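You operate a simulated robot arm through the tools that you are given. There is no shell and no other tool.

The job below is to be done with a simulated robot arm. You get a single attempt, and the scene is never put back.

TASK
Sort the tested red valve by the display and clamp in the blue one.
Fine: vent to zero before you open the clamp; PASS or LEAK names the tray; tray first, then the next valve.

It is judged by the outcome, as a careful person would: the job done as asked, and still so three seconds after it is handed in. It fails if anything else is knocked over, pushed out of place, dropped, spilled or broken.

THE ROBOT
A 6-joint arm with a two-finger gripper, fixed in place. Base frame: the origin is on the floor under the middle of its stand, x ahead of it, y to its left, z up; the work surface is at about z = 800. Units: mm, rad, N and s.
With the tool pointing down near the work surface it reaches from about 100 to 700 mm from the base axis. Its first joint turns from -1.152 to 1.152 rad. Payload 2.45 kg.
The TCP is the grasp point between the finger pads, 30 mm short of the fingertips. In the tool frame z runs along the fingers and y along their closing line. The gripper opens to 106 mm; its body begins 79 mm behind the TCP.
Orientation is that of the tool frame in the base frame, as a unit quaternion [x, y, z, w]. With the fingers straight down and closing along the base's y, the tool's x points along the base's -x, its y along +y and its z along -z.

THE INTERFACE
- The arm moves only by the tool apply_moves. Its argument "deltas" is a list of rows, each an object of numbers (a shift or turn left out is 0, a gripper value left out holds the last): "tx", "ty", "tz": the shift along the base's x, y, z in mm; "ax", "ay", "az": the turn, a rotation vector about the base's x, y, z in rad. In form: [{"tx": .., "ty": .., "tz": .., "ax": .., "ay": .., "az": ..}, ...]. A call has 1 to 20 rows; each row shifts and turns the commanded pose from where the row before left it. "gripper" is the closure, from 0 (fully open) to 1 (shut), set as the call begins (left out, the last holds). Each row takes 0.2 s and may step no farther than 50 mm and 0.15 rad from the row before; otherwise, or with a gripper value out of range, the whole call is refused. Where a pose cannot be reached the arm comes as near as it can. A force on the tool above 80 N (or 10 N above the force at the start of the call, whichever is more), or a blocked arm, ends the call early, and 0.2 s more pass. Each finger travels about 153 mm/s and halts on what it meets, pressing with about 26 N; the grip force reading is that of the motor and also rises with nothing between the fingers. The clock runs only during rows and for 0.2 s after the last one: add rows that do not move to give the fingers time. The reply holds the time, the measured pose of the TCP, the force on the tool along the base axes, the opening and the grip force, in the units named above and with some noise, with the torque about the TCP (base axes, N m) and any sound that the robot's microphone picked up.
- Cameras (640 x 400 px; columns grow to the right, rows downward): "scene" is fixed at [63.2, 422.3, 1373.5]; the picture's right is [-0.62, -0.79, 0.00], its down [-0.55, 0.43, -0.71] and it looks along [0.56, -0.44, -0.70] (base axes); focal length 318 px, centre (320, 200). "wrist" rides on the gripper at [76, -2, -106] in the tool frame; the picture's right is [0.02, 1.00, 0.00], its down [-0.78, 0.02, -0.62] and it looks along [-0.62, 0.01, 0.78] (tool axes); focal length 247 px, centre (320, 200). There is no depth. A picture from a camera that has moved, and an enlarged one, comes with that camera's place and axes in the base frame and with its lens. The place of the scene camera against the robot may be out by one fixed shift of up to 25 mm in any direction.
- capture(camera): a new picture of that camera. The clock stands still meanwhile.
- zoom(camera, box): a new picture of the part [left, top, right, bottom] of that camera's present view, enlarged. The clock stands still meanwhile.
- sign_off(): hands the job in; it is judged then, once.

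Places have to be worked out from the pictures, the camera data and where the tool is seen. Open the gripper and draw the arm clear of the work before you hand the job in, unless the task says otherwise.

The tools are called after "Emit:" as a command line: name --argument value ..., lists and objects as JSON in quotes. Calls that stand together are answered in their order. apply_moves: Moves the arm, as the interface text tells. Its arguments: {"type":"object","properties":{"deltas":{"type":"array"},"gripper":{"type":"number"}},"required":["deltas"]} The other tools are called the same way: capture (camera) takes a picture; zoom (camera, box) takes an enlarged picture of a part of a camera's view; sign_off () hands the job in.

At the start:

```text
clock: 0.0
tcp_pos: [395.9, -13.8, 1074.8]
orientation: [0.001, 1.0, 0.0, 0.0]
force: [0.0, -0.2, 0.7]
ft_torque: [0.01, -0.05, 0.01]
gripper_width: 106.1
grasp_force: 0.0
```

scene: 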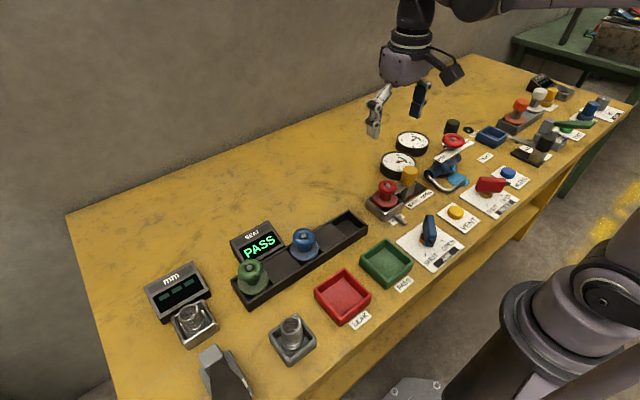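
wrist: 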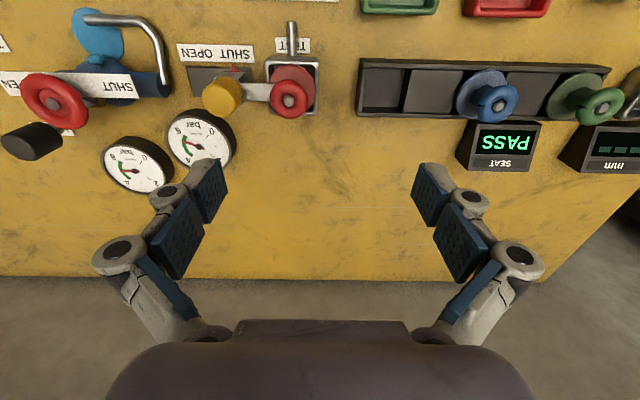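

The display reads PASS and the red valve sits in a fixture with a clamp. I'll zoom in on the scene to understand the layout before moving.

Emit:
zoom --camera "scene" --box '[340, 110, 540, 235]'

Emit:
zoom --camera "scene" --box '[220, 190, 480, 350]'

Emit:
zoom --camera "scene" --box '[460, 60, 640, 175]'

Emit:
zoom --camera "wrist" --box '[0, 0, 340, 210]'

Emit:
zoom --camera "wrist" --box '[340, 0, 640, 190]'

```text
3.20 times, centred on (440, 172) of scene
camera zoom: at [63.2, 422.3, 1373.5], right [-0.62, -0.79, 0.0], down [-0.55, 0.43, -0.71], along [0.56, -0.44, -0.7], focal length 1016 px, centre (-64, 288)
```

zoom: 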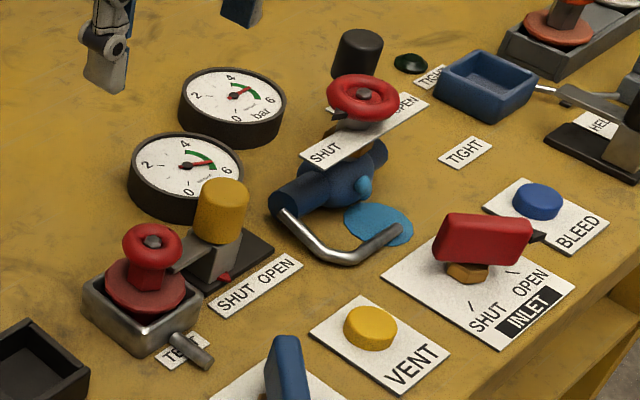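

```text
2.46 times, centred on (350, 270) of scene
camera zoom: at [63.2, 422.3, 1373.5], right [-0.62, -0.79, 0.0], down [-0.55, 0.43, -0.71], along [0.56, -0.44, -0.7], focal length 782 px, centre (246, 28)
```

zoom: 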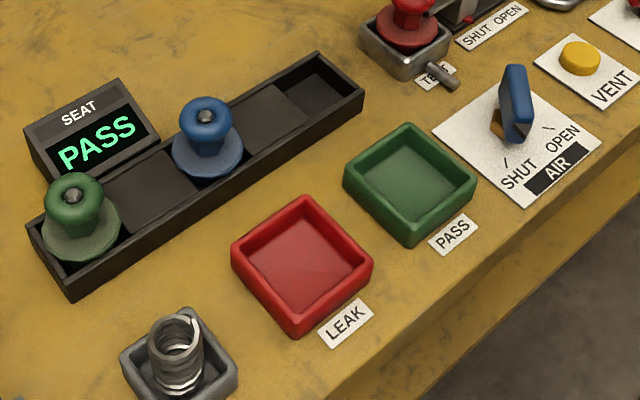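

```text
3.48 times, centred on (550, 118) of scene
camera zoom: at [63.2, 422.3, 1373.5], right [-0.62, -0.79, 0.0], down [-0.55, 0.43, -0.71], along [0.56, -0.44, -0.7], focal length 1105 px, centre (-480, 487)
```

zoom: 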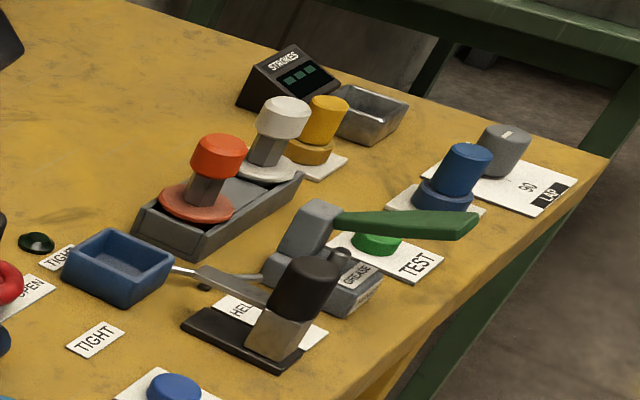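

```text
1.88 times, centred on (170, 105) of wrist
camera zoom: at [318.8, -14.3, 1182.5], right [-0.02, 1.0, 0.0], down [0.78, 0.02, 0.62], along [0.62, 0.01, -0.78], focal length 465 px, centre (602, 379)
```

zoom: 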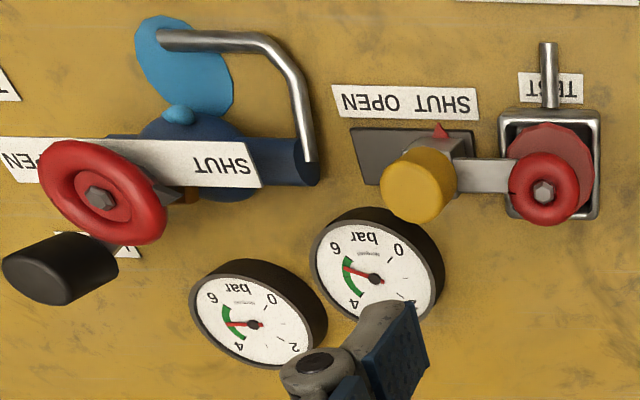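

```text
2.11 times, centred on (490, 95) of wrist
camera zoom: at [318.8, -14.3, 1182.5], right [-0.02, 1.0, 0.0], down [0.78, 0.02, 0.62], along [0.62, 0.01, -0.78], focal length 520 px, centre (-38, 421)
```

zoom: 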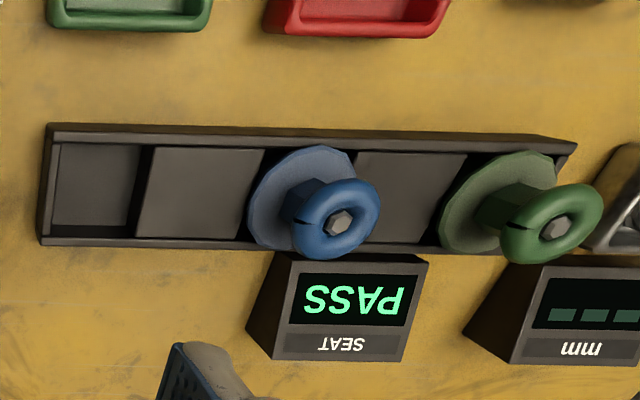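

Next I'll zoom tighter on the AIR lever, VENT button, gauges and clamp to see their present states.

Emit:
zoom --camera "scene" --box '[390, 195, 490, 275]'

Emit:
zoom --camera "scene" --box '[375, 125, 439, 180]'

Emit:
zoom --camera "scene" --box '[360, 150, 440, 235]'

Emit:
zoom --camera "wrist" --box '[170, 20, 330, 130]'

Emit:
zoom --camera "wrist" --box '[90, 100, 250, 200]'

```text
5.00 times, centred on (440, 235) of scene
camera zoom: at [63.2, 422.3, 1373.5], right [-0.62, -0.79, 0.0], down [-0.55, 0.43, -0.71], along [0.56, -0.44, -0.7], focal length 1588 px, centre (-280, 25)
```

zoom: 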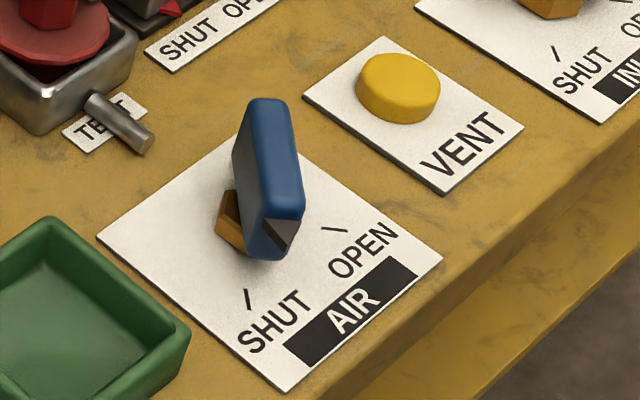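

```text
7.27 times, centred on (407, 152) of scene
camera zoom: at [63.2, 422.3, 1373.5], right [-0.62, -0.79, 0.0], down [-0.55, 0.43, -0.71], along [0.56, -0.44, -0.7], focal length 2310 px, centre (-313, 546)
```

zoom: 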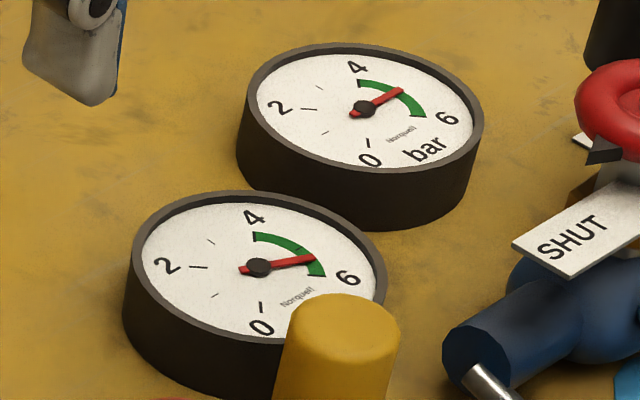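

```text
4.71 times, centred on (400, 192) of scene
camera zoom: at [63.2, 422.3, 1373.5], right [-0.62, -0.79, 0.0], down [-0.55, 0.43, -0.71], along [0.56, -0.44, -0.7], focal length 1495 px, centre (-56, 235)
```

zoom: 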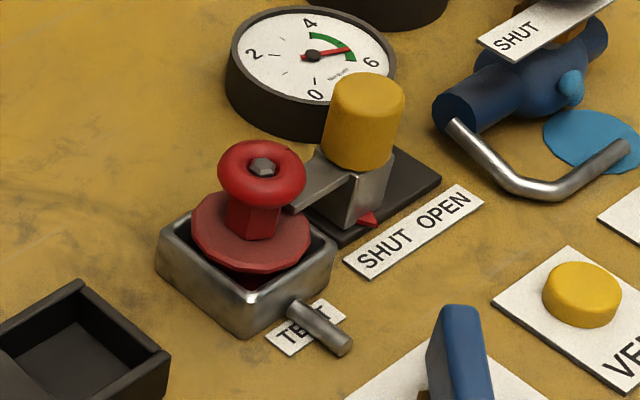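

```text
3.64 times, centred on (250, 75) of wrist
camera zoom: at [318.8, -14.3, 1182.5], right [-0.02, 1.0, 0.0], down [0.78, 0.02, 0.62], along [0.62, 0.01, -0.78], focal length 898 px, centre (574, 654)
```

zoom: 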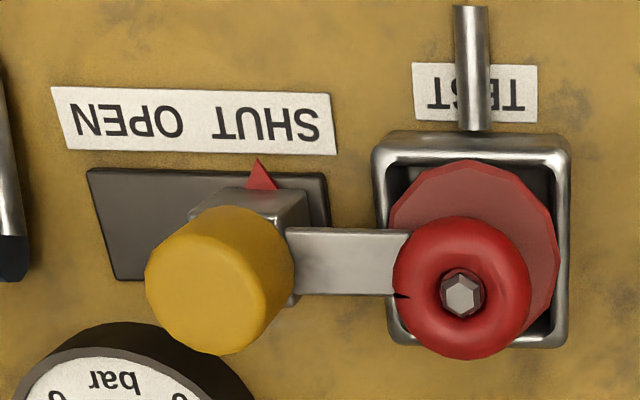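

```text
4.00 times, centred on (170, 150) of wrist
camera zoom: at [318.8, -14.3, 1182.5], right [-0.02, 1.0, 0.0], down [0.78, 0.02, 0.62], along [0.62, 0.01, -0.78], focal length 988 px, centre (920, 400)
```

zoom: 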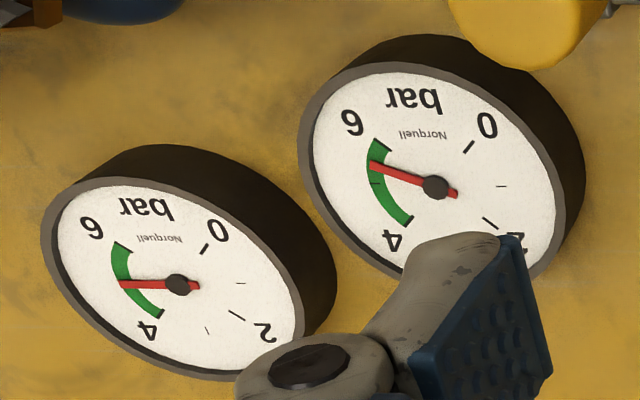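

The clamp is a sliding block under the yellow knob with its red pointer at SHUT. Both gauges read about 5 bar. I'll draw the arm back at the same height so the wrist camera can look at the AIR lever, the VENT button and the clamp.

Emit:
apply_moves --deltas '[{"tx": -36, "ty": -19}, {"tx": -36, "ty": -19}, {"tx": -36, "ty": -19}, {"tx": -36, "ty": -19}, {"tx": -20}, {}]' --gripper 0

Emit:
capture --camera "wrist"

```text
clock: 1.4
tcp_pos: [231.9, -89.6, 1075.5]
orientation: [0.0, 1.0, 0.0, 0.0]
force: [-0.4, -0.8, 0.2]
ft_torque: [-0.01, 0.02, -0.01]
gripper_width: 106.0
grasp_force: 0.0
```

```text
taken
camera wrist: at [155.0, -89.9, 1182.5], right [-0.02, 1.0, 0.0], down [0.78, 0.02, 0.62], along [0.62, 0.01, -0.78], focal length 247 px, centre (320, 200)
```

wrist: 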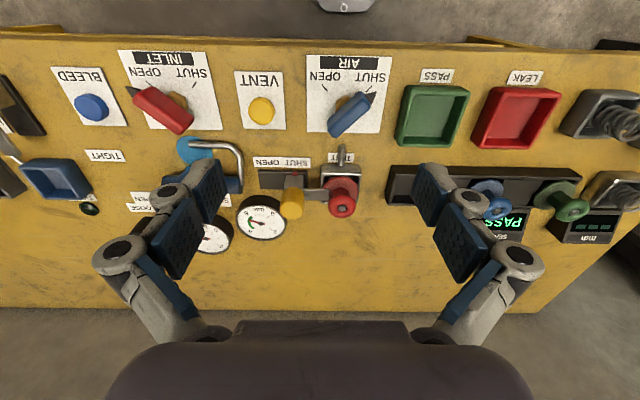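

Emit:
zoom --camera "wrist" --box '[225, 40, 395, 146]'

Emit:
zoom --camera "wrist" --box '[225, 130, 385, 240]'

Emit:
zoom --camera "wrist" --box '[20, 40, 240, 260]'

Emit:
zoom --camera "wrist" --box '[380, 60, 640, 250]'

```text
3.76 times, centred on (310, 93) of wrist
camera zoom: at [155.0, -89.9, 1182.5], right [-0.02, 1.0, 0.0], down [0.78, 0.02, 0.62], along [0.62, 0.01, -0.78], focal length 930 px, centre (358, 603)
```

zoom: 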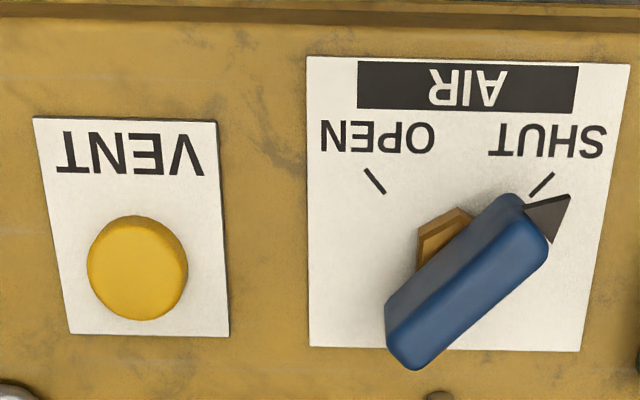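

```text
3.64 times, centred on (305, 185) of wrist
camera zoom: at [155.0, -89.9, 1182.5], right [-0.02, 1.0, 0.0], down [0.78, 0.02, 0.62], along [0.62, 0.01, -0.78], focal length 898 px, centre (374, 254)
```

zoom: 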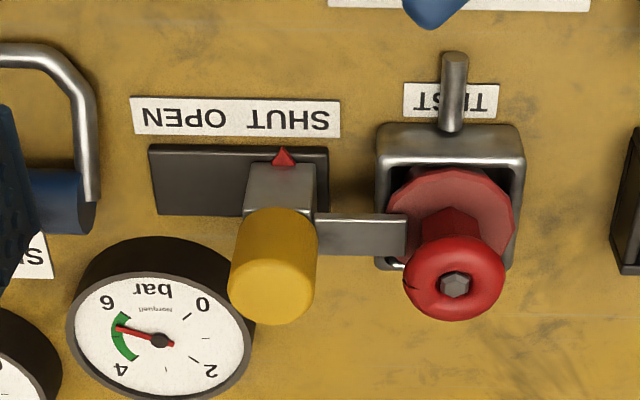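

```text
1.82 times, centred on (130, 150) of wrist
camera zoom: at [155.0, -89.9, 1182.5], right [-0.02, 1.0, 0.0], down [0.78, 0.02, 0.62], along [0.62, 0.01, -0.78], focal length 449 px, centre (666, 291)
```

zoom: 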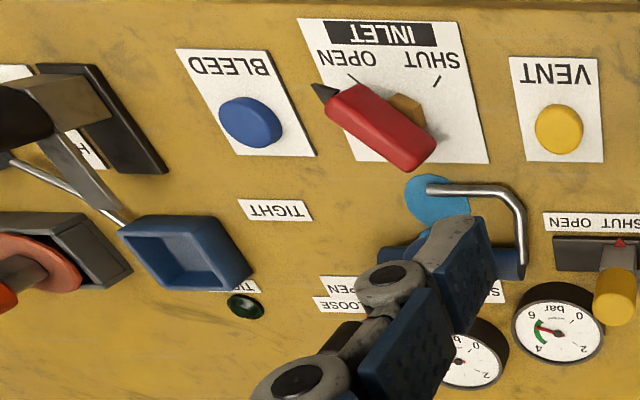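

```text
2.11 times, centred on (510, 155) of wrist
camera zoom: at [155.0, -89.9, 1182.5], right [-0.02, 1.0, 0.0], down [0.78, 0.02, 0.62], along [0.62, 0.01, -0.78], focal length 520 px, centre (-80, 295)
```

zoom: 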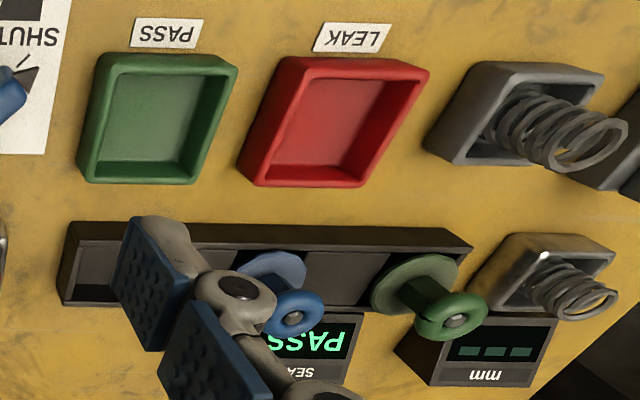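

AIR's pointer already sits at SHUT, so I only need VENT, which I place near (279, -175) with its top at about z 818. I'll close the gripper, go above the button and come down to just short of it.

Emit:
apply_moves --deltas '[{"tx": 23.7, "ty": -42.5}, {"tx": 23.7, "ty": -42.5}, {"tz": -45}, {"tz": -45}, {"tz": -45}, {"tz": -40}, {}]' --gripper 1

Emit:
capture --camera "wrist"

Emit:
capture --camera "scene"

```text
clock: 3.0
tcp_pos: [278.4, -174.2, 899.0]
orientation: [0.0, 1.0, 0.001, 0.0]
force: [0.1, 0.0, 0.4]
ft_torque: [0.03, 0.01, -0.01]
gripper_width: 0.0
grasp_force: 25.6
```

```text
taken
camera wrist: at [201.8, -175.3, 1006.5], right [-0.02, 1.0, 0.0], down [0.78, 0.02, 0.62], along [0.62, 0.01, -0.78], focal length 247 px, centre (320, 200)
```

wrist: 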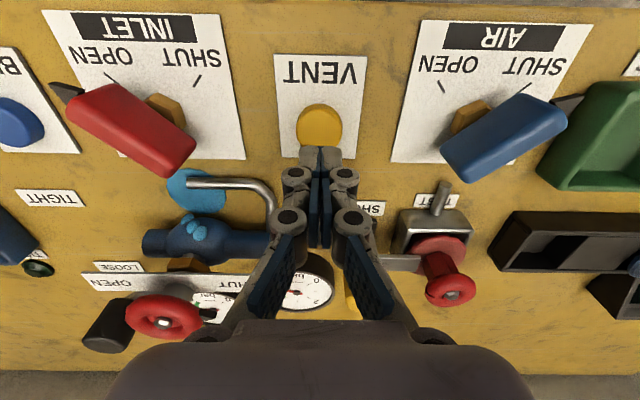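

```text
taken
```

scene: 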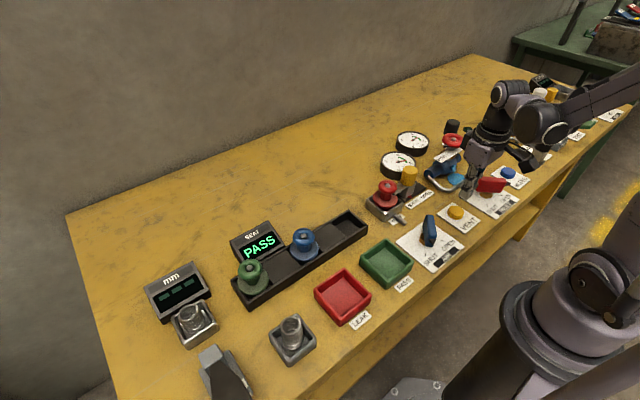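

The closed fingertips hang right over the VENT button. I'll come down to just above it and then press in small steps while watching the force.

Emit:
apply_moves --deltas '[{"tz": -22}, {"tz": -20}, {"tz": -3}, {}]'

Emit:
zoom --camera "wrist" --box '[240, 60, 400, 200]'

```text
clock: 4.0
tcp_pos: [279.7, -174.7, 855.7]
orientation: [0.0, 1.0, 0.0, 0.0]
force: [-0.1, 0.4, 0.0]
ft_torque: [0.0, -0.03, 0.0]
gripper_width: 0.0
grasp_force: 26.1
```

```text
2.86 times, centred on (320, 130) of wrist
camera zoom: at [202.4, -175.5, 962.0], right [-0.02, 1.0, 0.0], down [0.78, 0.02, 0.62], along [0.62, 0.01, -0.78], focal length 706 px, centre (320, 400)
```

zoom: 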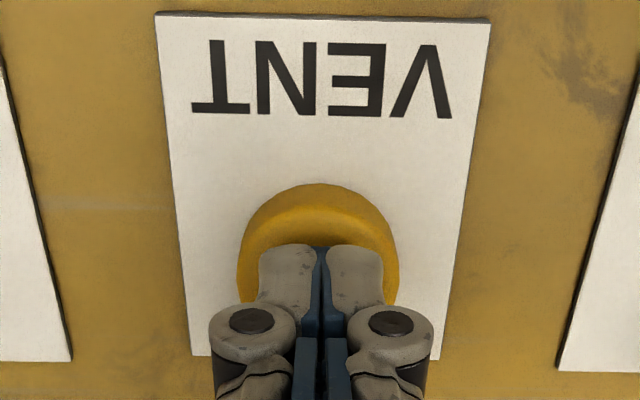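

No contact yet at tip height of about 826. I continue down in 2 mm steps.

Emit:
apply_moves --deltas '[{"tz": -2}, {"tz": -2}, {"tz": -2}, {"tz": -2}]'

```text
clock: 5.0
tcp_pos: [278.1, -175.2, 848.1]
orientation: [0.0, 1.0, 0.0, 0.0]
force: [0.1, 0.3, 0.1]
ft_torque: [0.0, -0.01, 0.02]
gripper_width: 0.0
grasp_force: 26.2
```

Still free at tip height of about 818. I go on in small steps.

Emit:
apply_moves --deltas '[{"tz": -1.5}, {"tz": -1.5}, {"tz": -1.5}]'

```text
clock: 5.8
tcp_pos: [279.7, -174.7, 842.1]
orientation: [0.0, 1.0, -0.001, 0.0]
force: [0.1, 0.4, 2.5]
ft_torque: [0.01, 0.01, 0.0]
gripper_width: 6.1
grasp_force: 28.8
```

Contact: 2.5 N upward. I press a little deeper and check the gauge.

Emit:
apply_moves --deltas '[{"tz": -1.5}, {"tz": -1.5}]'

Emit:
zoom --camera "scene" --box '[375, 125, 439, 180]'

```text
clock: 6.4
tcp_pos: [279.7, -174.4, 839.4]
orientation: [0.0, 1.0, 0.0, 0.0]
force: [-1.0, 1.1, 3.1]
ft_torque: [0.04, 0.04, -0.03]
gripper_width: 5.9
grasp_force: 29.1
heard: click
```

```text
7.27 times, centred on (407, 152) of scene
camera zoom: at [63.1, 422.4, 1373.5], right [-0.62, -0.79, 0.0], down [-0.55, 0.43, -0.71], along [0.56, -0.44, -0.7], focal length 2310 px, centre (-313, 546)
```

zoom: 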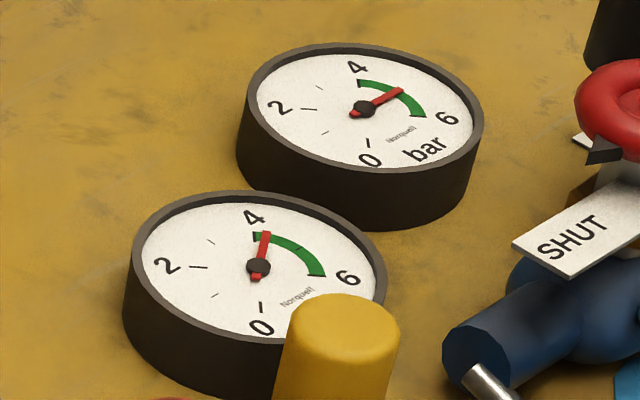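

A click came and the nearer (test) gauge is falling, now at about 4 bar. I hold the button down and watch.

Emit:
apply_moves --deltas '[{"tz": -0.5}, {}, {}, {}, {}, {}, {}, {}]'

Emit:
zoom --camera "scene" --box '[375, 125, 439, 180]'

```text
clock: 8.2
tcp_pos: [278.4, -174.2, 839.3]
orientation: [0.0, 1.0, 0.0, 0.0]
force: [0.1, 0.1, 3.9]
ft_torque: [-0.03, 0.0, 0.02]
gripper_width: 5.8
grasp_force: 28.7
```

```text
7.27 times, centred on (407, 152) of scene
camera zoom: at [63.2, 422.3, 1373.5], right [-0.62, -0.79, 0.0], down [-0.55, 0.43, -0.71], along [0.56, -0.44, -0.7], focal length 2310 px, centre (-313, 546)
```

zoom: 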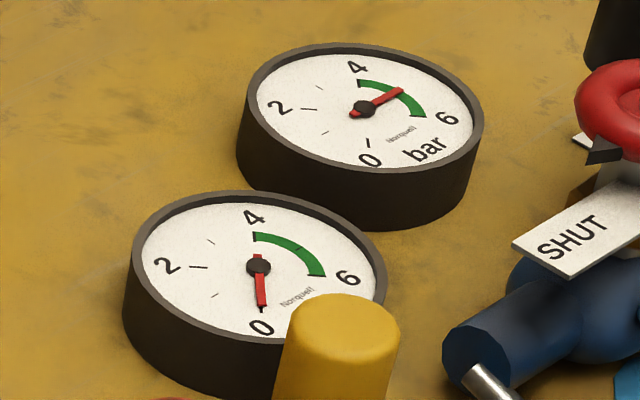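

The needle now lies on the 0 mark. I hold a little longer to be sure, then lift off and check that it stays at zero.

Emit:
apply_moves --deltas '[{}, {}, {}, {}, {}, {"tz": 10}, {"tz": 30}, {"tz": 40}, {}, {}, {}, {}]'

Emit:
zoom --camera "scene" --box '[375, 125, 439, 180]'

Emit:
zoom --camera "wrist" --box '[360, 160, 520, 320]'

Emit:
zoom --camera "scene" --box '[220, 200, 400, 310]'

```text
clock: 10.8
tcp_pos: [279.2, -174.6, 919.1]
orientation: [0.0, 1.0, 0.0, 0.0]
force: [-0.3, 0.0, 0.5]
ft_torque: [0.01, -0.01, 0.02]
gripper_width: 0.2
grasp_force: 28.7
```

```text
7.27 times, centred on (407, 152) of scene
camera zoom: at [63.2, 422.3, 1373.5], right [-0.62, -0.79, 0.0], down [-0.55, 0.43, -0.71], along [0.56, -0.44, -0.7], focal length 2310 px, centre (-313, 546)
```

zoom: 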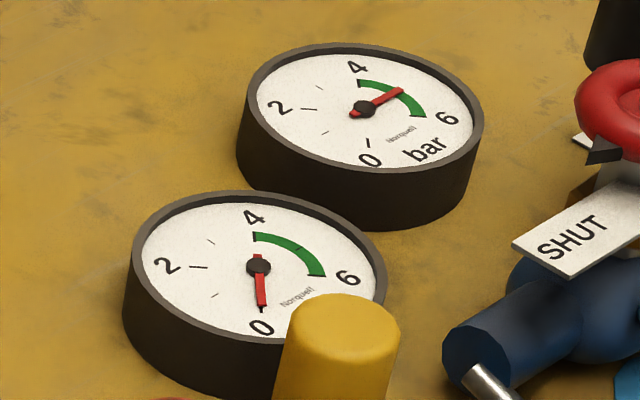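

```text
2.50 times, centred on (440, 240) of wrist
camera zoom: at [202.1, -174.7, 1025.7], right [-0.02, 1.0, 0.0], down [0.78, 0.02, 0.62], along [0.62, 0.01, -0.78], focal length 617 px, centre (20, 100)
```

zoom: 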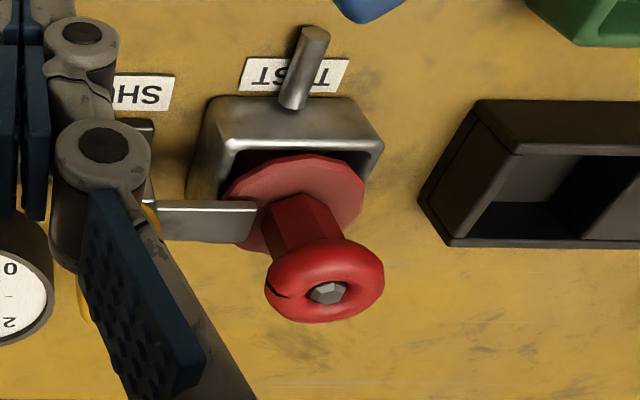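

```text
3.56 times, centred on (310, 255) of scene
camera zoom: at [63.2, 422.3, 1373.5], right [-0.62, -0.79, 0.0], down [-0.55, 0.43, -0.71], along [0.56, -0.44, -0.7], focal length 1129 px, centre (356, 4)
```

zoom: 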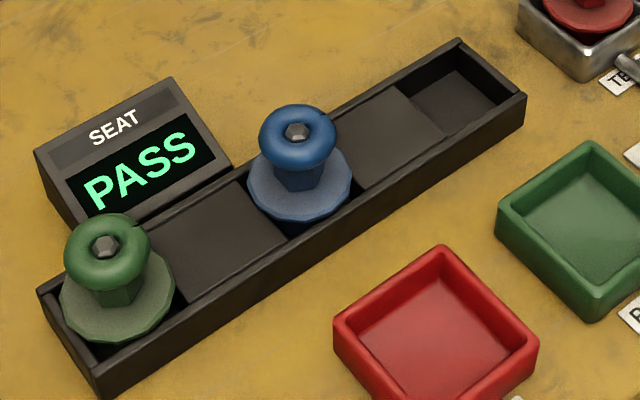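

The test gauge holds at 0 bar and the display still shows PASS. I'll now open the gripper and get a close view of the clamp and the red valve between the fingers.

Emit:
apply_moves --deltas '[{"tz": 35}, {"tz": 36}, {"tx": 5, "ty": 42}, {"tx": 6, "ty": 42}, {}, {}]' --gripper 0

Emit:
capture --camera "wrist"

Emit:
zoom --camera "wrist" --box '[200, 100, 440, 280]'

```text
clock: 12.2
tcp_pos: [291.2, -90.8, 991.4]
orientation: [0.0, 1.0, 0.0, 0.001]
force: [0.1, 0.1, -0.8]
ft_torque: [0.0, 0.02, 0.0]
gripper_width: 105.9
grasp_force: 0.1
```

```text
taken
camera wrist: at [213.4, -91.4, 1097.6], right [-0.02, 1.0, 0.0], down [0.78, 0.02, 0.62], along [0.62, 0.01, -0.78], focal length 247 px, centre (320, 200)
```

wrist: 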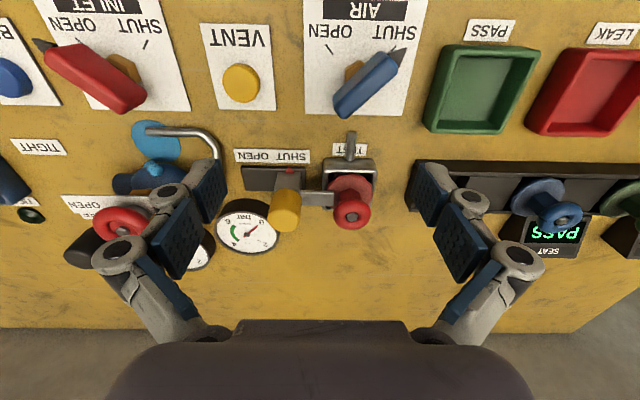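

```text
2.22 times, centred on (320, 190) of wrist
camera zoom: at [213.4, -91.4, 1097.6], right [-0.02, 1.0, 0.0], down [0.78, 0.02, 0.62], along [0.62, 0.01, -0.78], focal length 549 px, centre (320, 222)
```

zoom: 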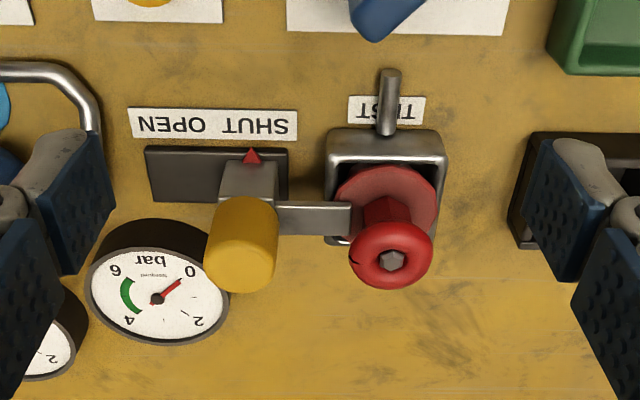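

Two-view triangulation puts the red valve's axis near (408, -50) with its top at about z 883, and the clamp knob near (409, -130) with its top around z 885. I'll move above the knob with the gripper half closed and look again.

Emit:
apply_moves --deltas '[{"tx": 30, "ty": -10}, {"tx": 30, "ty": -10}, {"tx": 30, "ty": -10}, {"tx": 28, "ty": -9.5}, {"tz": -25}, {}]' --gripper 0.42

Emit:
capture --camera "wrist"

Emit:
zoom --camera "scene" --box '[340, 110, 480, 230]'

```text
clock: 13.6
tcp_pos: [407.2, -130.5, 966.8]
orientation: [0.001, 1.0, 0.0, 0.0]
force: [-0.4, -0.6, -0.5]
ft_torque: [-0.02, 0.01, -0.03]
gripper_width: 61.4
grasp_force: 0.0
```

```text
taken
camera wrist: at [331.4, -130.5, 1072.8], right [-0.02, 1.0, 0.0], down [0.78, 0.02, 0.62], along [0.62, 0.01, -0.78], focal length 247 px, centre (320, 200)
```

wrist: 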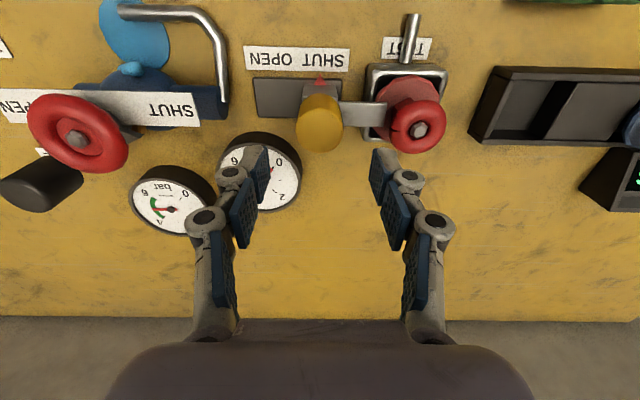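

```text
3.33 times, centred on (410, 170) of scene
camera zoom: at [63.2, 422.3, 1373.5], right [-0.62, -0.79, 0.0], down [-0.55, 0.43, -0.71], along [0.56, -0.44, -0.7], focal length 1059 px, centre (20, 300)
```

zoom: 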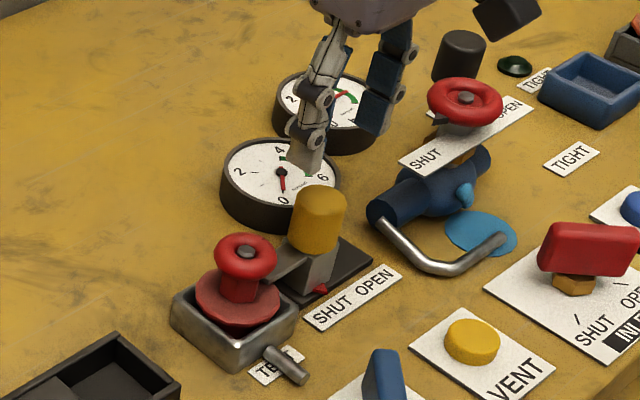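

Emit:
zoom --camera "wrist" --box '[230, 40, 470, 190]'

```text
2.67 times, centred on (350, 115) of wrist
camera zoom: at [331.4, -130.5, 1072.8], right [-0.02, 1.0, 0.0], down [0.78, 0.02, 0.62], along [0.62, 0.01, -0.78], focal length 659 px, centre (240, 427)
```

zoom: 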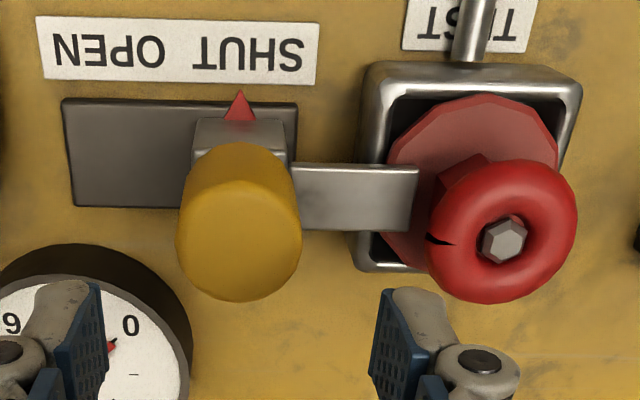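

The knob top refines to (409.6, -130, about 885), diameter about 37 mm. I'll narrow the opening to about 54 mm, bias slightly to -y to stay clear of the red handwheel, and lower to just above the knob.

Emit:
apply_moves --deltas '[{"tx": 2.0, "ty": -2.5}, {"tz": -20}, {"tz": -17}, {}]' --gripper 0.485

Emit:
capture --camera "wrist"

Emit:
zoom --camera "scene" --box '[350, 110, 470, 220]'

```text
clock: 14.6
tcp_pos: [410.9, -131.8, 928.0]
orientation: [0.0, 1.0, 0.0, 0.0]
force: [-0.3, 0.3, 0.0]
ft_torque: [0.03, -0.06, -0.02]
gripper_width: 54.7
grasp_force: 0.1
```

```text
taken
camera wrist: at [333.4, -133.3, 1035.4], right [-0.02, 1.0, 0.0], down [0.78, 0.02, 0.62], along [0.62, 0.01, -0.78], focal length 247 px, centre (320, 200)
```

wrist: 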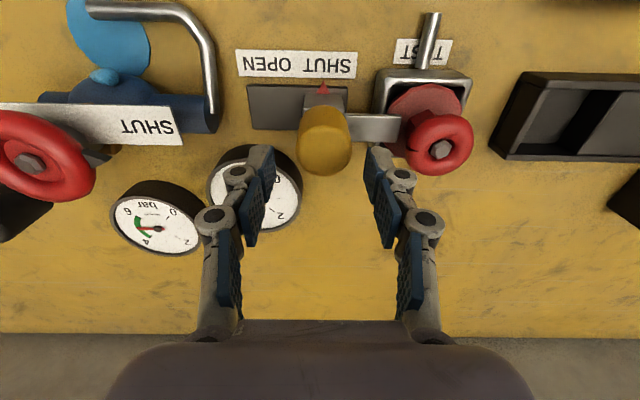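

```text
3.64 times, centred on (410, 165) of scene
camera zoom: at [63.2, 422.3, 1373.5], right [-0.62, -0.79, 0.0], down [-0.55, 0.43, -0.71], along [0.56, -0.44, -0.7], focal length 1155 px, centre (-7, 327)
```

zoom: 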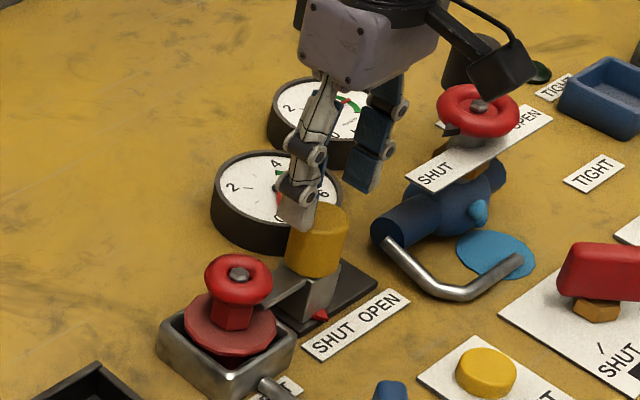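

The knob lies between the fingers with room on both sides, and the +y finger clears the wheel. I lower in steps to z of about 886.

Emit:
apply_moves --deltas '[{"tz": -14}, {"tz": -14}, {"tz": -13}, {}]'

Emit:
capture --camera "wrist"

Emit:
zoom --camera "scene" --box '[350, 120, 450, 220]'

```text
clock: 15.6
tcp_pos: [410.0, -132.4, 886.7]
orientation: [-0.001, 1.0, -0.001, 0.0]
force: [0.6, -0.2, -0.5]
ft_torque: [0.0, 0.0, 0.02]
gripper_width: 54.5
grasp_force: 0.0
```

```text
taken
camera wrist: at [333.5, -133.7, 994.1], right [-0.02, 1.0, 0.0], down [0.78, 0.02, 0.62], along [0.62, 0.01, -0.78], focal length 247 px, centre (320, 200)
```

wrist: 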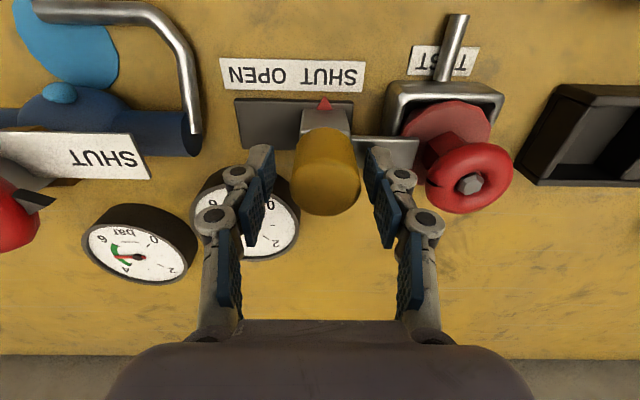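

```text
4.00 times, centred on (400, 170) of scene
camera zoom: at [63.2, 422.3, 1373.5], right [-0.62, -0.79, 0.0], down [-0.55, 0.43, -0.71], along [0.56, -0.44, -0.7], focal length 1270 px, centre (0, 320)
```

zoom: 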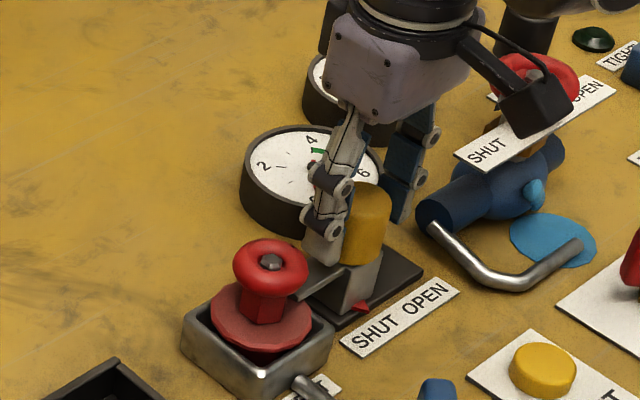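

The fingers straddle the knob with no contact. I close onto it now.

Emit:
apply_moves --deltas '[{}, {}, {}]' --gripper 0.8

```text
clock: 16.4
tcp_pos: [411.3, -132.6, 887.2]
orientation: [0.0, 1.0, 0.0, 0.0]
force: [0.5, 3.4, 7.1]
ft_torque: [0.16, 0.2, 0.09]
gripper_width: 37.1
grasp_force: 45.5
```

The knob is gripped at 37 mm. I slide it toward OPEN (-y), first 20 mm, and check the force.

Emit:
apply_moves --deltas '[{"ty": -5}, {"ty": -5}, {"ty": -5}, {"ty": -5}]'

Emit:
zoom --camera "scene" --box '[350, 120, 450, 220]'

```text
clock: 17.4
tcp_pos: [410.8, -153.0, 886.9]
orientation: [0.0, 1.0, -0.001, 0.001]
force: [2.5, 0.8, 7.4]
ft_torque: [-0.05, -0.14, 0.0]
gripper_width: 37.2
grasp_force: 45.1
```

```text
4.00 times, centred on (400, 170) of scene
camera zoom: at [63.2, 422.4, 1373.5], right [-0.62, -0.79, 0.0], down [-0.55, 0.43, -0.71], along [0.56, -0.44, -0.7], focal length 1270 px, centre (0, 320)
```

zoom: 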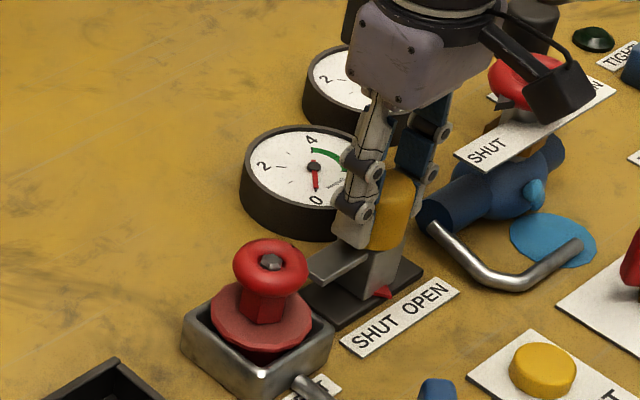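

The clamp block slides freely and the bar has left the valve. I continue another 22 mm toward OPEN and check the pointer.

Emit:
apply_moves --deltas '[{"ty": -5}, {"ty": -5}, {"ty": -5}, {"ty": -4}, {"ty": -3}]'

Emit:
zoom --camera "scene" --box '[350, 120, 450, 220]'

Emit:
capture --camera "wrist"

```text
clock: 18.6
tcp_pos: [409.9, -174.0, 887.2]
orientation: [0.0, 1.0, 0.0, 0.001]
force: [5.7, 1.2, -0.6]
ft_torque: [-0.3, -0.21, -0.08]
gripper_width: 37.2
grasp_force: 44.9
```

```text
4.00 times, centred on (400, 170) of scene
camera zoom: at [63.3, 422.3, 1373.5], right [-0.62, -0.79, 0.0], down [-0.55, 0.43, -0.71], along [0.56, -0.44, -0.7], focal length 1270 px, centre (0, 320)
```

zoom: 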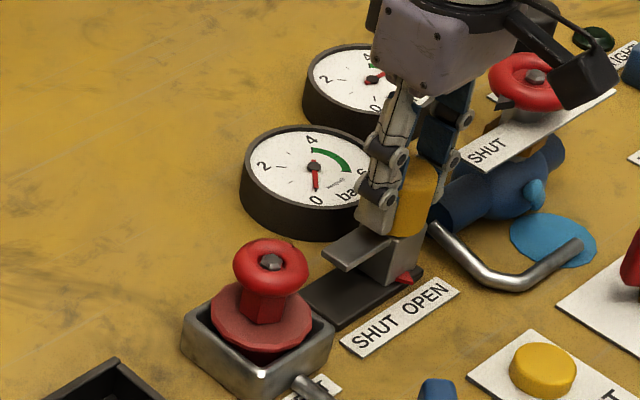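

```text
taken
camera wrist: at [333.4, -175.6, 994.3], right [-0.02, 1.0, 0.0], down [0.78, 0.02, 0.62], along [0.62, 0.01, -0.78], focal length 247 px, centre (320, 200)
```

wrist: 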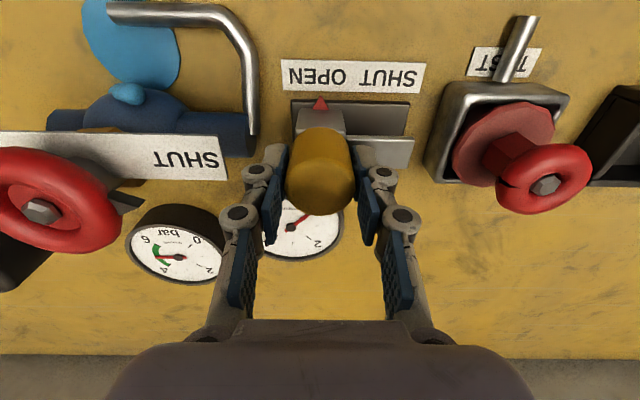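

The pointer is nearly centred on OPEN. The -y finger is about 7 mm from the SHUT/OPEN plate of the blue handwheel valve, so I nudge just 2 mm more and feel for the end stop.

Emit:
apply_moves --deltas '[{"ty": -1}, {"ty": -1}, {}]'

Emit:
zoom --camera "wrist" --box '[200, 40, 440, 240]'

```text
clock: 19.4
tcp_pos: [410.7, -175.6, 887.4]
orientation: [-0.002, 1.0, 0.001, 0.0]
force: [4.4, 11.4, -8.8]
ft_torque: [0.3, -0.44, -0.1]
gripper_width: 36.9
grasp_force: 44.6
```

```text
2.00 times, centred on (320, 140) of wrist
camera zoom: at [333.5, -176.5, 994.4], right [-0.02, 1.0, 0.0], down [0.78, 0.02, 0.62], along [0.62, 0.02, -0.78], focal length 494 px, centre (320, 320)
```

zoom: 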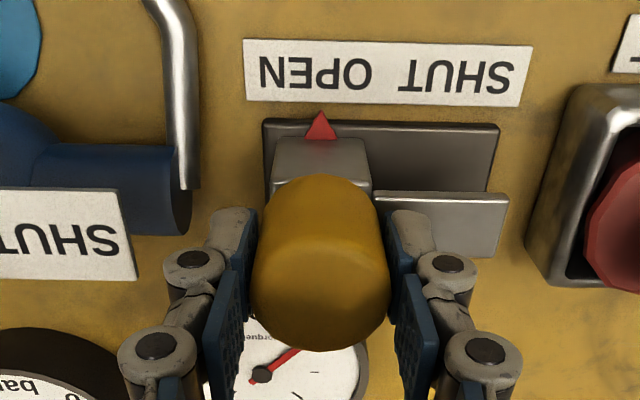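

The y force rose to 11 N, so the end stop is reached with the pointer at OPEN. I open the fingers just a little and lift straight up.

Emit:
apply_moves --deltas '[{"ty": 0.5}, {}, {}, {"tz": 15}, {"tz": 25}, {"tz": 30}, {}]' --gripper 0.585

Emit:
capture --camera "wrist"

Emit:
capture --camera "scene"

```text
clock: 21.0
tcp_pos: [409.8, -176.0, 958.5]
orientation: [0.0, 1.0, 0.0, 0.0]
force: [-0.4, 0.2, -0.1]
ft_torque: [0.0, -0.03, -0.02]
gripper_width: 44.2
grasp_force: 0.1
```

```text
taken
camera wrist: at [332.7, -176.2, 1064.5], right [-0.02, 1.0, 0.0], down [0.78, 0.02, 0.62], along [0.62, 0.01, -0.78], focal length 247 px, centre (320, 200)
```

wrist: 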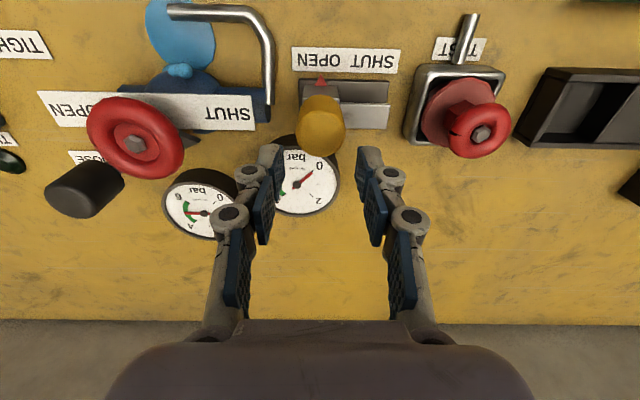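

```text
taken
```

scene: 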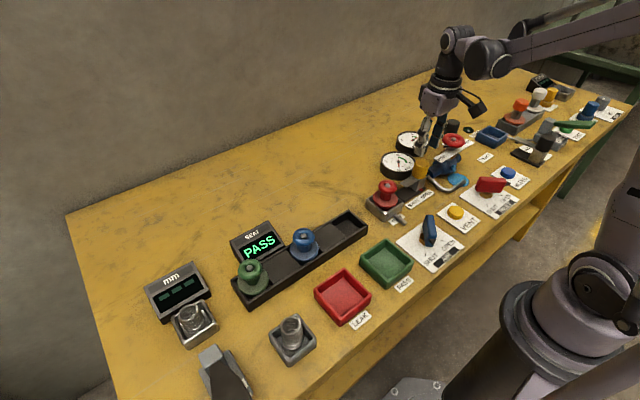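

The clamp stays open. Next I move above the red valve at about (409, -50) with a 70 mm opening and look from there.

Emit:
apply_moves --deltas '[{"ty": 42}, {"ty": 42}, {"ty": 42}, {}]' --gripper 0.34

Emit:
capture --camera "wrist"

Emit:
zoom --camera "wrist" --box '[220, 20, 420, 190]'

Emit:
zoom --camera "scene" --box '[340, 130, 440, 240]'

```text
clock: 22.0
tcp_pos: [409.7, -49.7, 956.6]
orientation: [0.0, 1.0, 0.0, 0.0]
force: [0.7, 0.5, 0.6]
ft_torque: [0.02, -0.01, 0.02]
gripper_width: 70.1
grasp_force: 0.0
```

```text
taken
camera wrist: at [332.7, -50.5, 1064.2], right [-0.02, 1.0, 0.0], down [0.78, 0.02, 0.62], along [0.62, 0.01, -0.78], focal length 247 px, centre (320, 200)
```

wrist: 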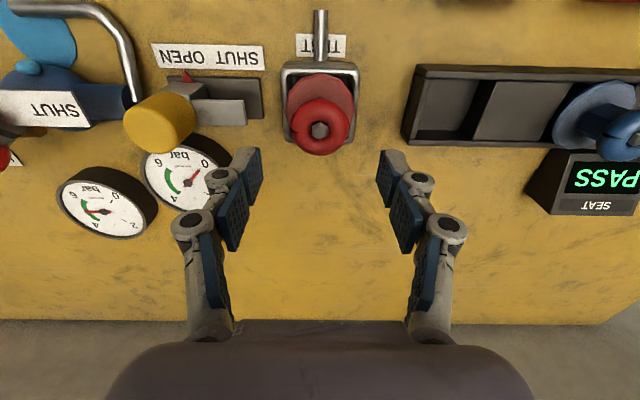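

```text
2.35 times, centred on (320, 105) of wrist
camera zoom: at [332.7, -50.5, 1064.2], right [-0.02, 1.0, 0.0], down [0.78, 0.02, 0.62], along [0.62, 0.01, -0.78], focal length 581 px, centre (320, 424)
```

zoom: 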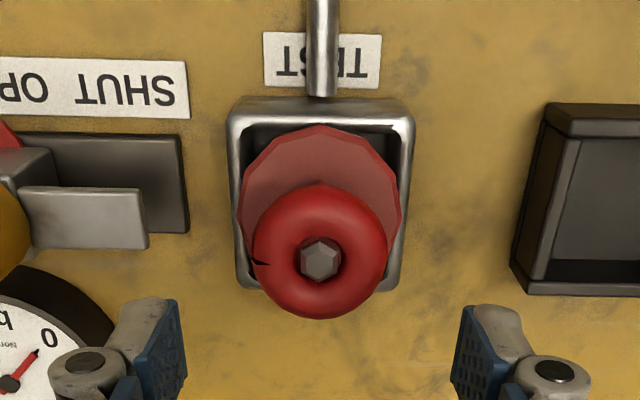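

```text
3.64 times, centred on (390, 185) of scene
camera zoom: at [63.2, 422.3, 1373.5], right [-0.62, -0.79, 0.0], down [-0.55, 0.43, -0.71], along [0.56, -0.44, -0.7], focal length 1155 px, centre (66, 254)
```

zoom: 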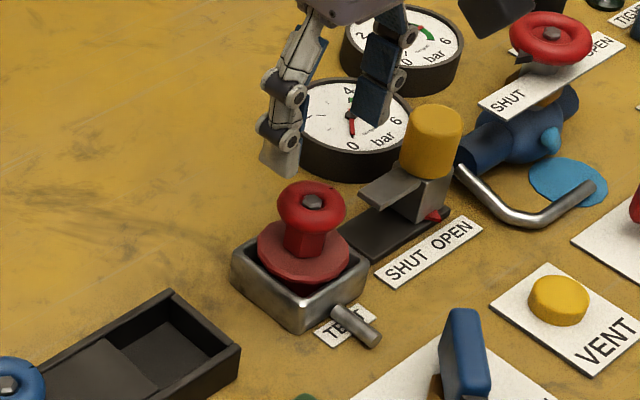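

From here the valve's nut is centred between the fingers at about (408, -50); its wheel's widest line is near z 876 (45 mm across) and the flange near z 832. I'll narrow the opening to 60 mm and lower so the pads flank the wheel.

Emit:
apply_moves --deltas '[{"tx": -1.5}, {"tz": -20}, {"tz": -18}, {}]' --gripper 0.434

Emit:
capture --camera "wrist"

Emit:
zoom --camera "scene" --box '[340, 130, 440, 240]'

```text
clock: 23.0
tcp_pos: [408.5, -50.0, 919.7]
orientation: [0.0, 1.0, 0.0, 0.0]
force: [0.6, -0.3, -0.4]
ft_torque: [0.0, 0.0, -0.04]
gripper_width: 60.1
grasp_force: 0.1
```

```text
taken
camera wrist: at [332.1, -50.5, 1026.6], right [-0.02, 1.0, 0.0], down [0.78, 0.02, 0.62], along [0.62, 0.01, -0.78], focal length 247 px, centre (320, 200)
```

wrist: 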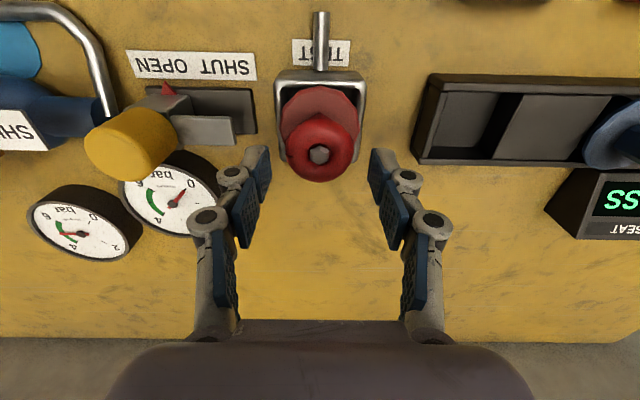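

```text
3.64 times, centred on (390, 185) of scene
camera zoom: at [63.2, 422.3, 1373.5], right [-0.62, -0.79, 0.0], down [-0.55, 0.43, -0.71], along [0.56, -0.44, -0.7], focal length 1155 px, centre (66, 254)
```

zoom: 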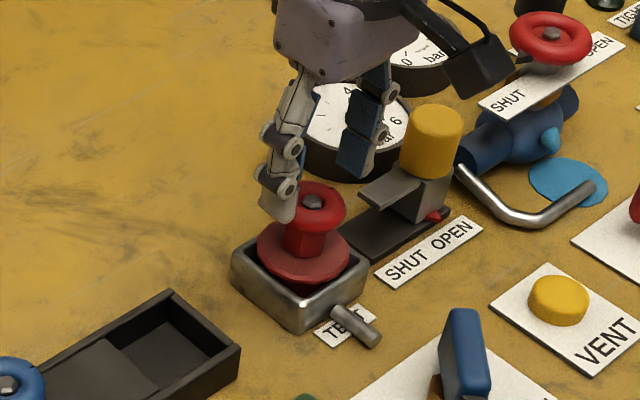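

Alignment looks good. I lower to TCP z of about 878 in steps.

Emit:
apply_moves --deltas '[{"tz": -14}, {"tz": -14}, {"tz": -12}, {}]'

Emit:
capture --camera "wrist"

Emit:
zoom --camera "scene" --box '[340, 130, 440, 240]'

```text
clock: 24.0
tcp_pos: [408.2, -50.4, 880.0]
orientation: [0.0, 1.0, 0.0, -0.001]
force: [0.0, 0.7, -0.3]
ft_torque: [0.01, 0.0, 0.01]
gripper_width: 59.7
grasp_force: 0.0
```

```text
taken
camera wrist: at [331.7, -50.9, 986.6], right [-0.02, 1.0, 0.0], down [0.78, 0.02, 0.62], along [0.62, 0.01, -0.78], focal length 247 px, centre (320, 200)
```

wrist: 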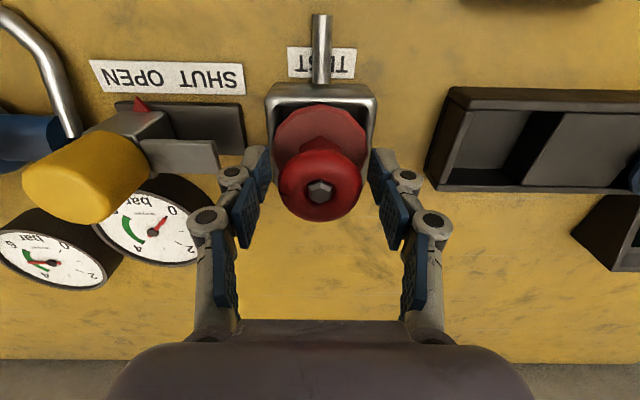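

```text
3.64 times, centred on (390, 185) of scene
camera zoom: at [63.2, 422.3, 1373.5], right [-0.62, -0.79, 0.0], down [-0.55, 0.43, -0.71], along [0.56, -0.44, -0.7], focal length 1155 px, centre (66, 254)
```

zoom: 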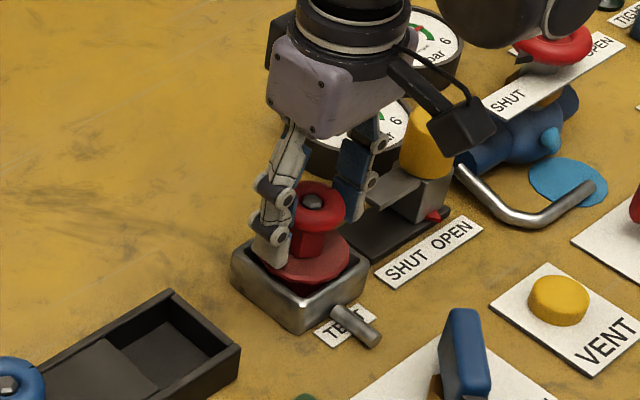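

The wheel is centred between the pads with no contact. I close onto the wheel.

Emit:
apply_moves --deltas '[{}, {}, {}]' --gripper 0.8

Emit:
zoom --camera "wrist" --box '[220, 60, 420, 260]'

Emit:
zoom --camera "scene" --box '[350, 160, 420, 230]'

```text
clock: 24.8
tcp_pos: [408.6, -51.3, 880.2]
orientation: [0.0, 1.0, 0.0, 0.0]
force: [-0.8, -0.3, 7.1]
ft_torque: [-0.01, 0.02, -0.01]
gripper_width: 44.5
grasp_force: 26.4
```

```text
2.00 times, centred on (320, 160) of wrist
camera zoom: at [331.7, -50.9, 986.9], right [-0.02, 1.0, 0.0], down [0.78, 0.02, 0.62], along [0.62, 0.01, -0.78], focal length 494 px, centre (320, 280)
```

zoom: 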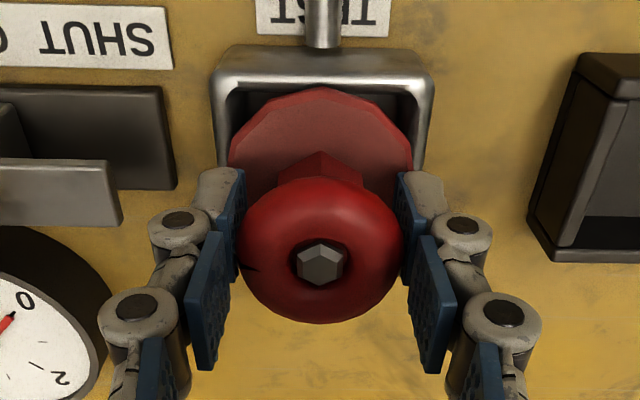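

```text
5.71 times, centred on (385, 195) of scene
camera zoom: at [63.1, 422.3, 1373.5], right [-0.62, -0.79, 0.0], down [-0.55, 0.43, -0.71], along [0.56, -0.44, -0.7], focal length 1815 px, centre (-51, 229)
```

zoom: 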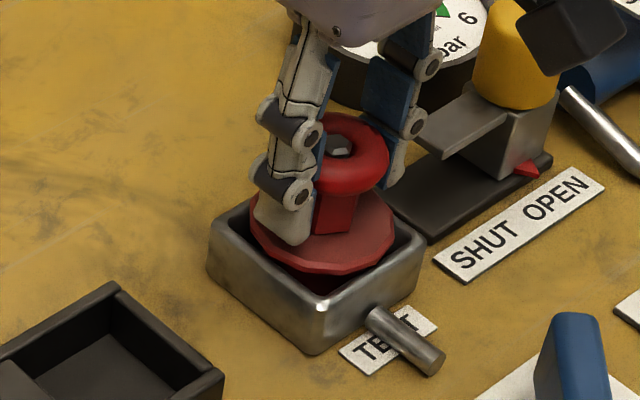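

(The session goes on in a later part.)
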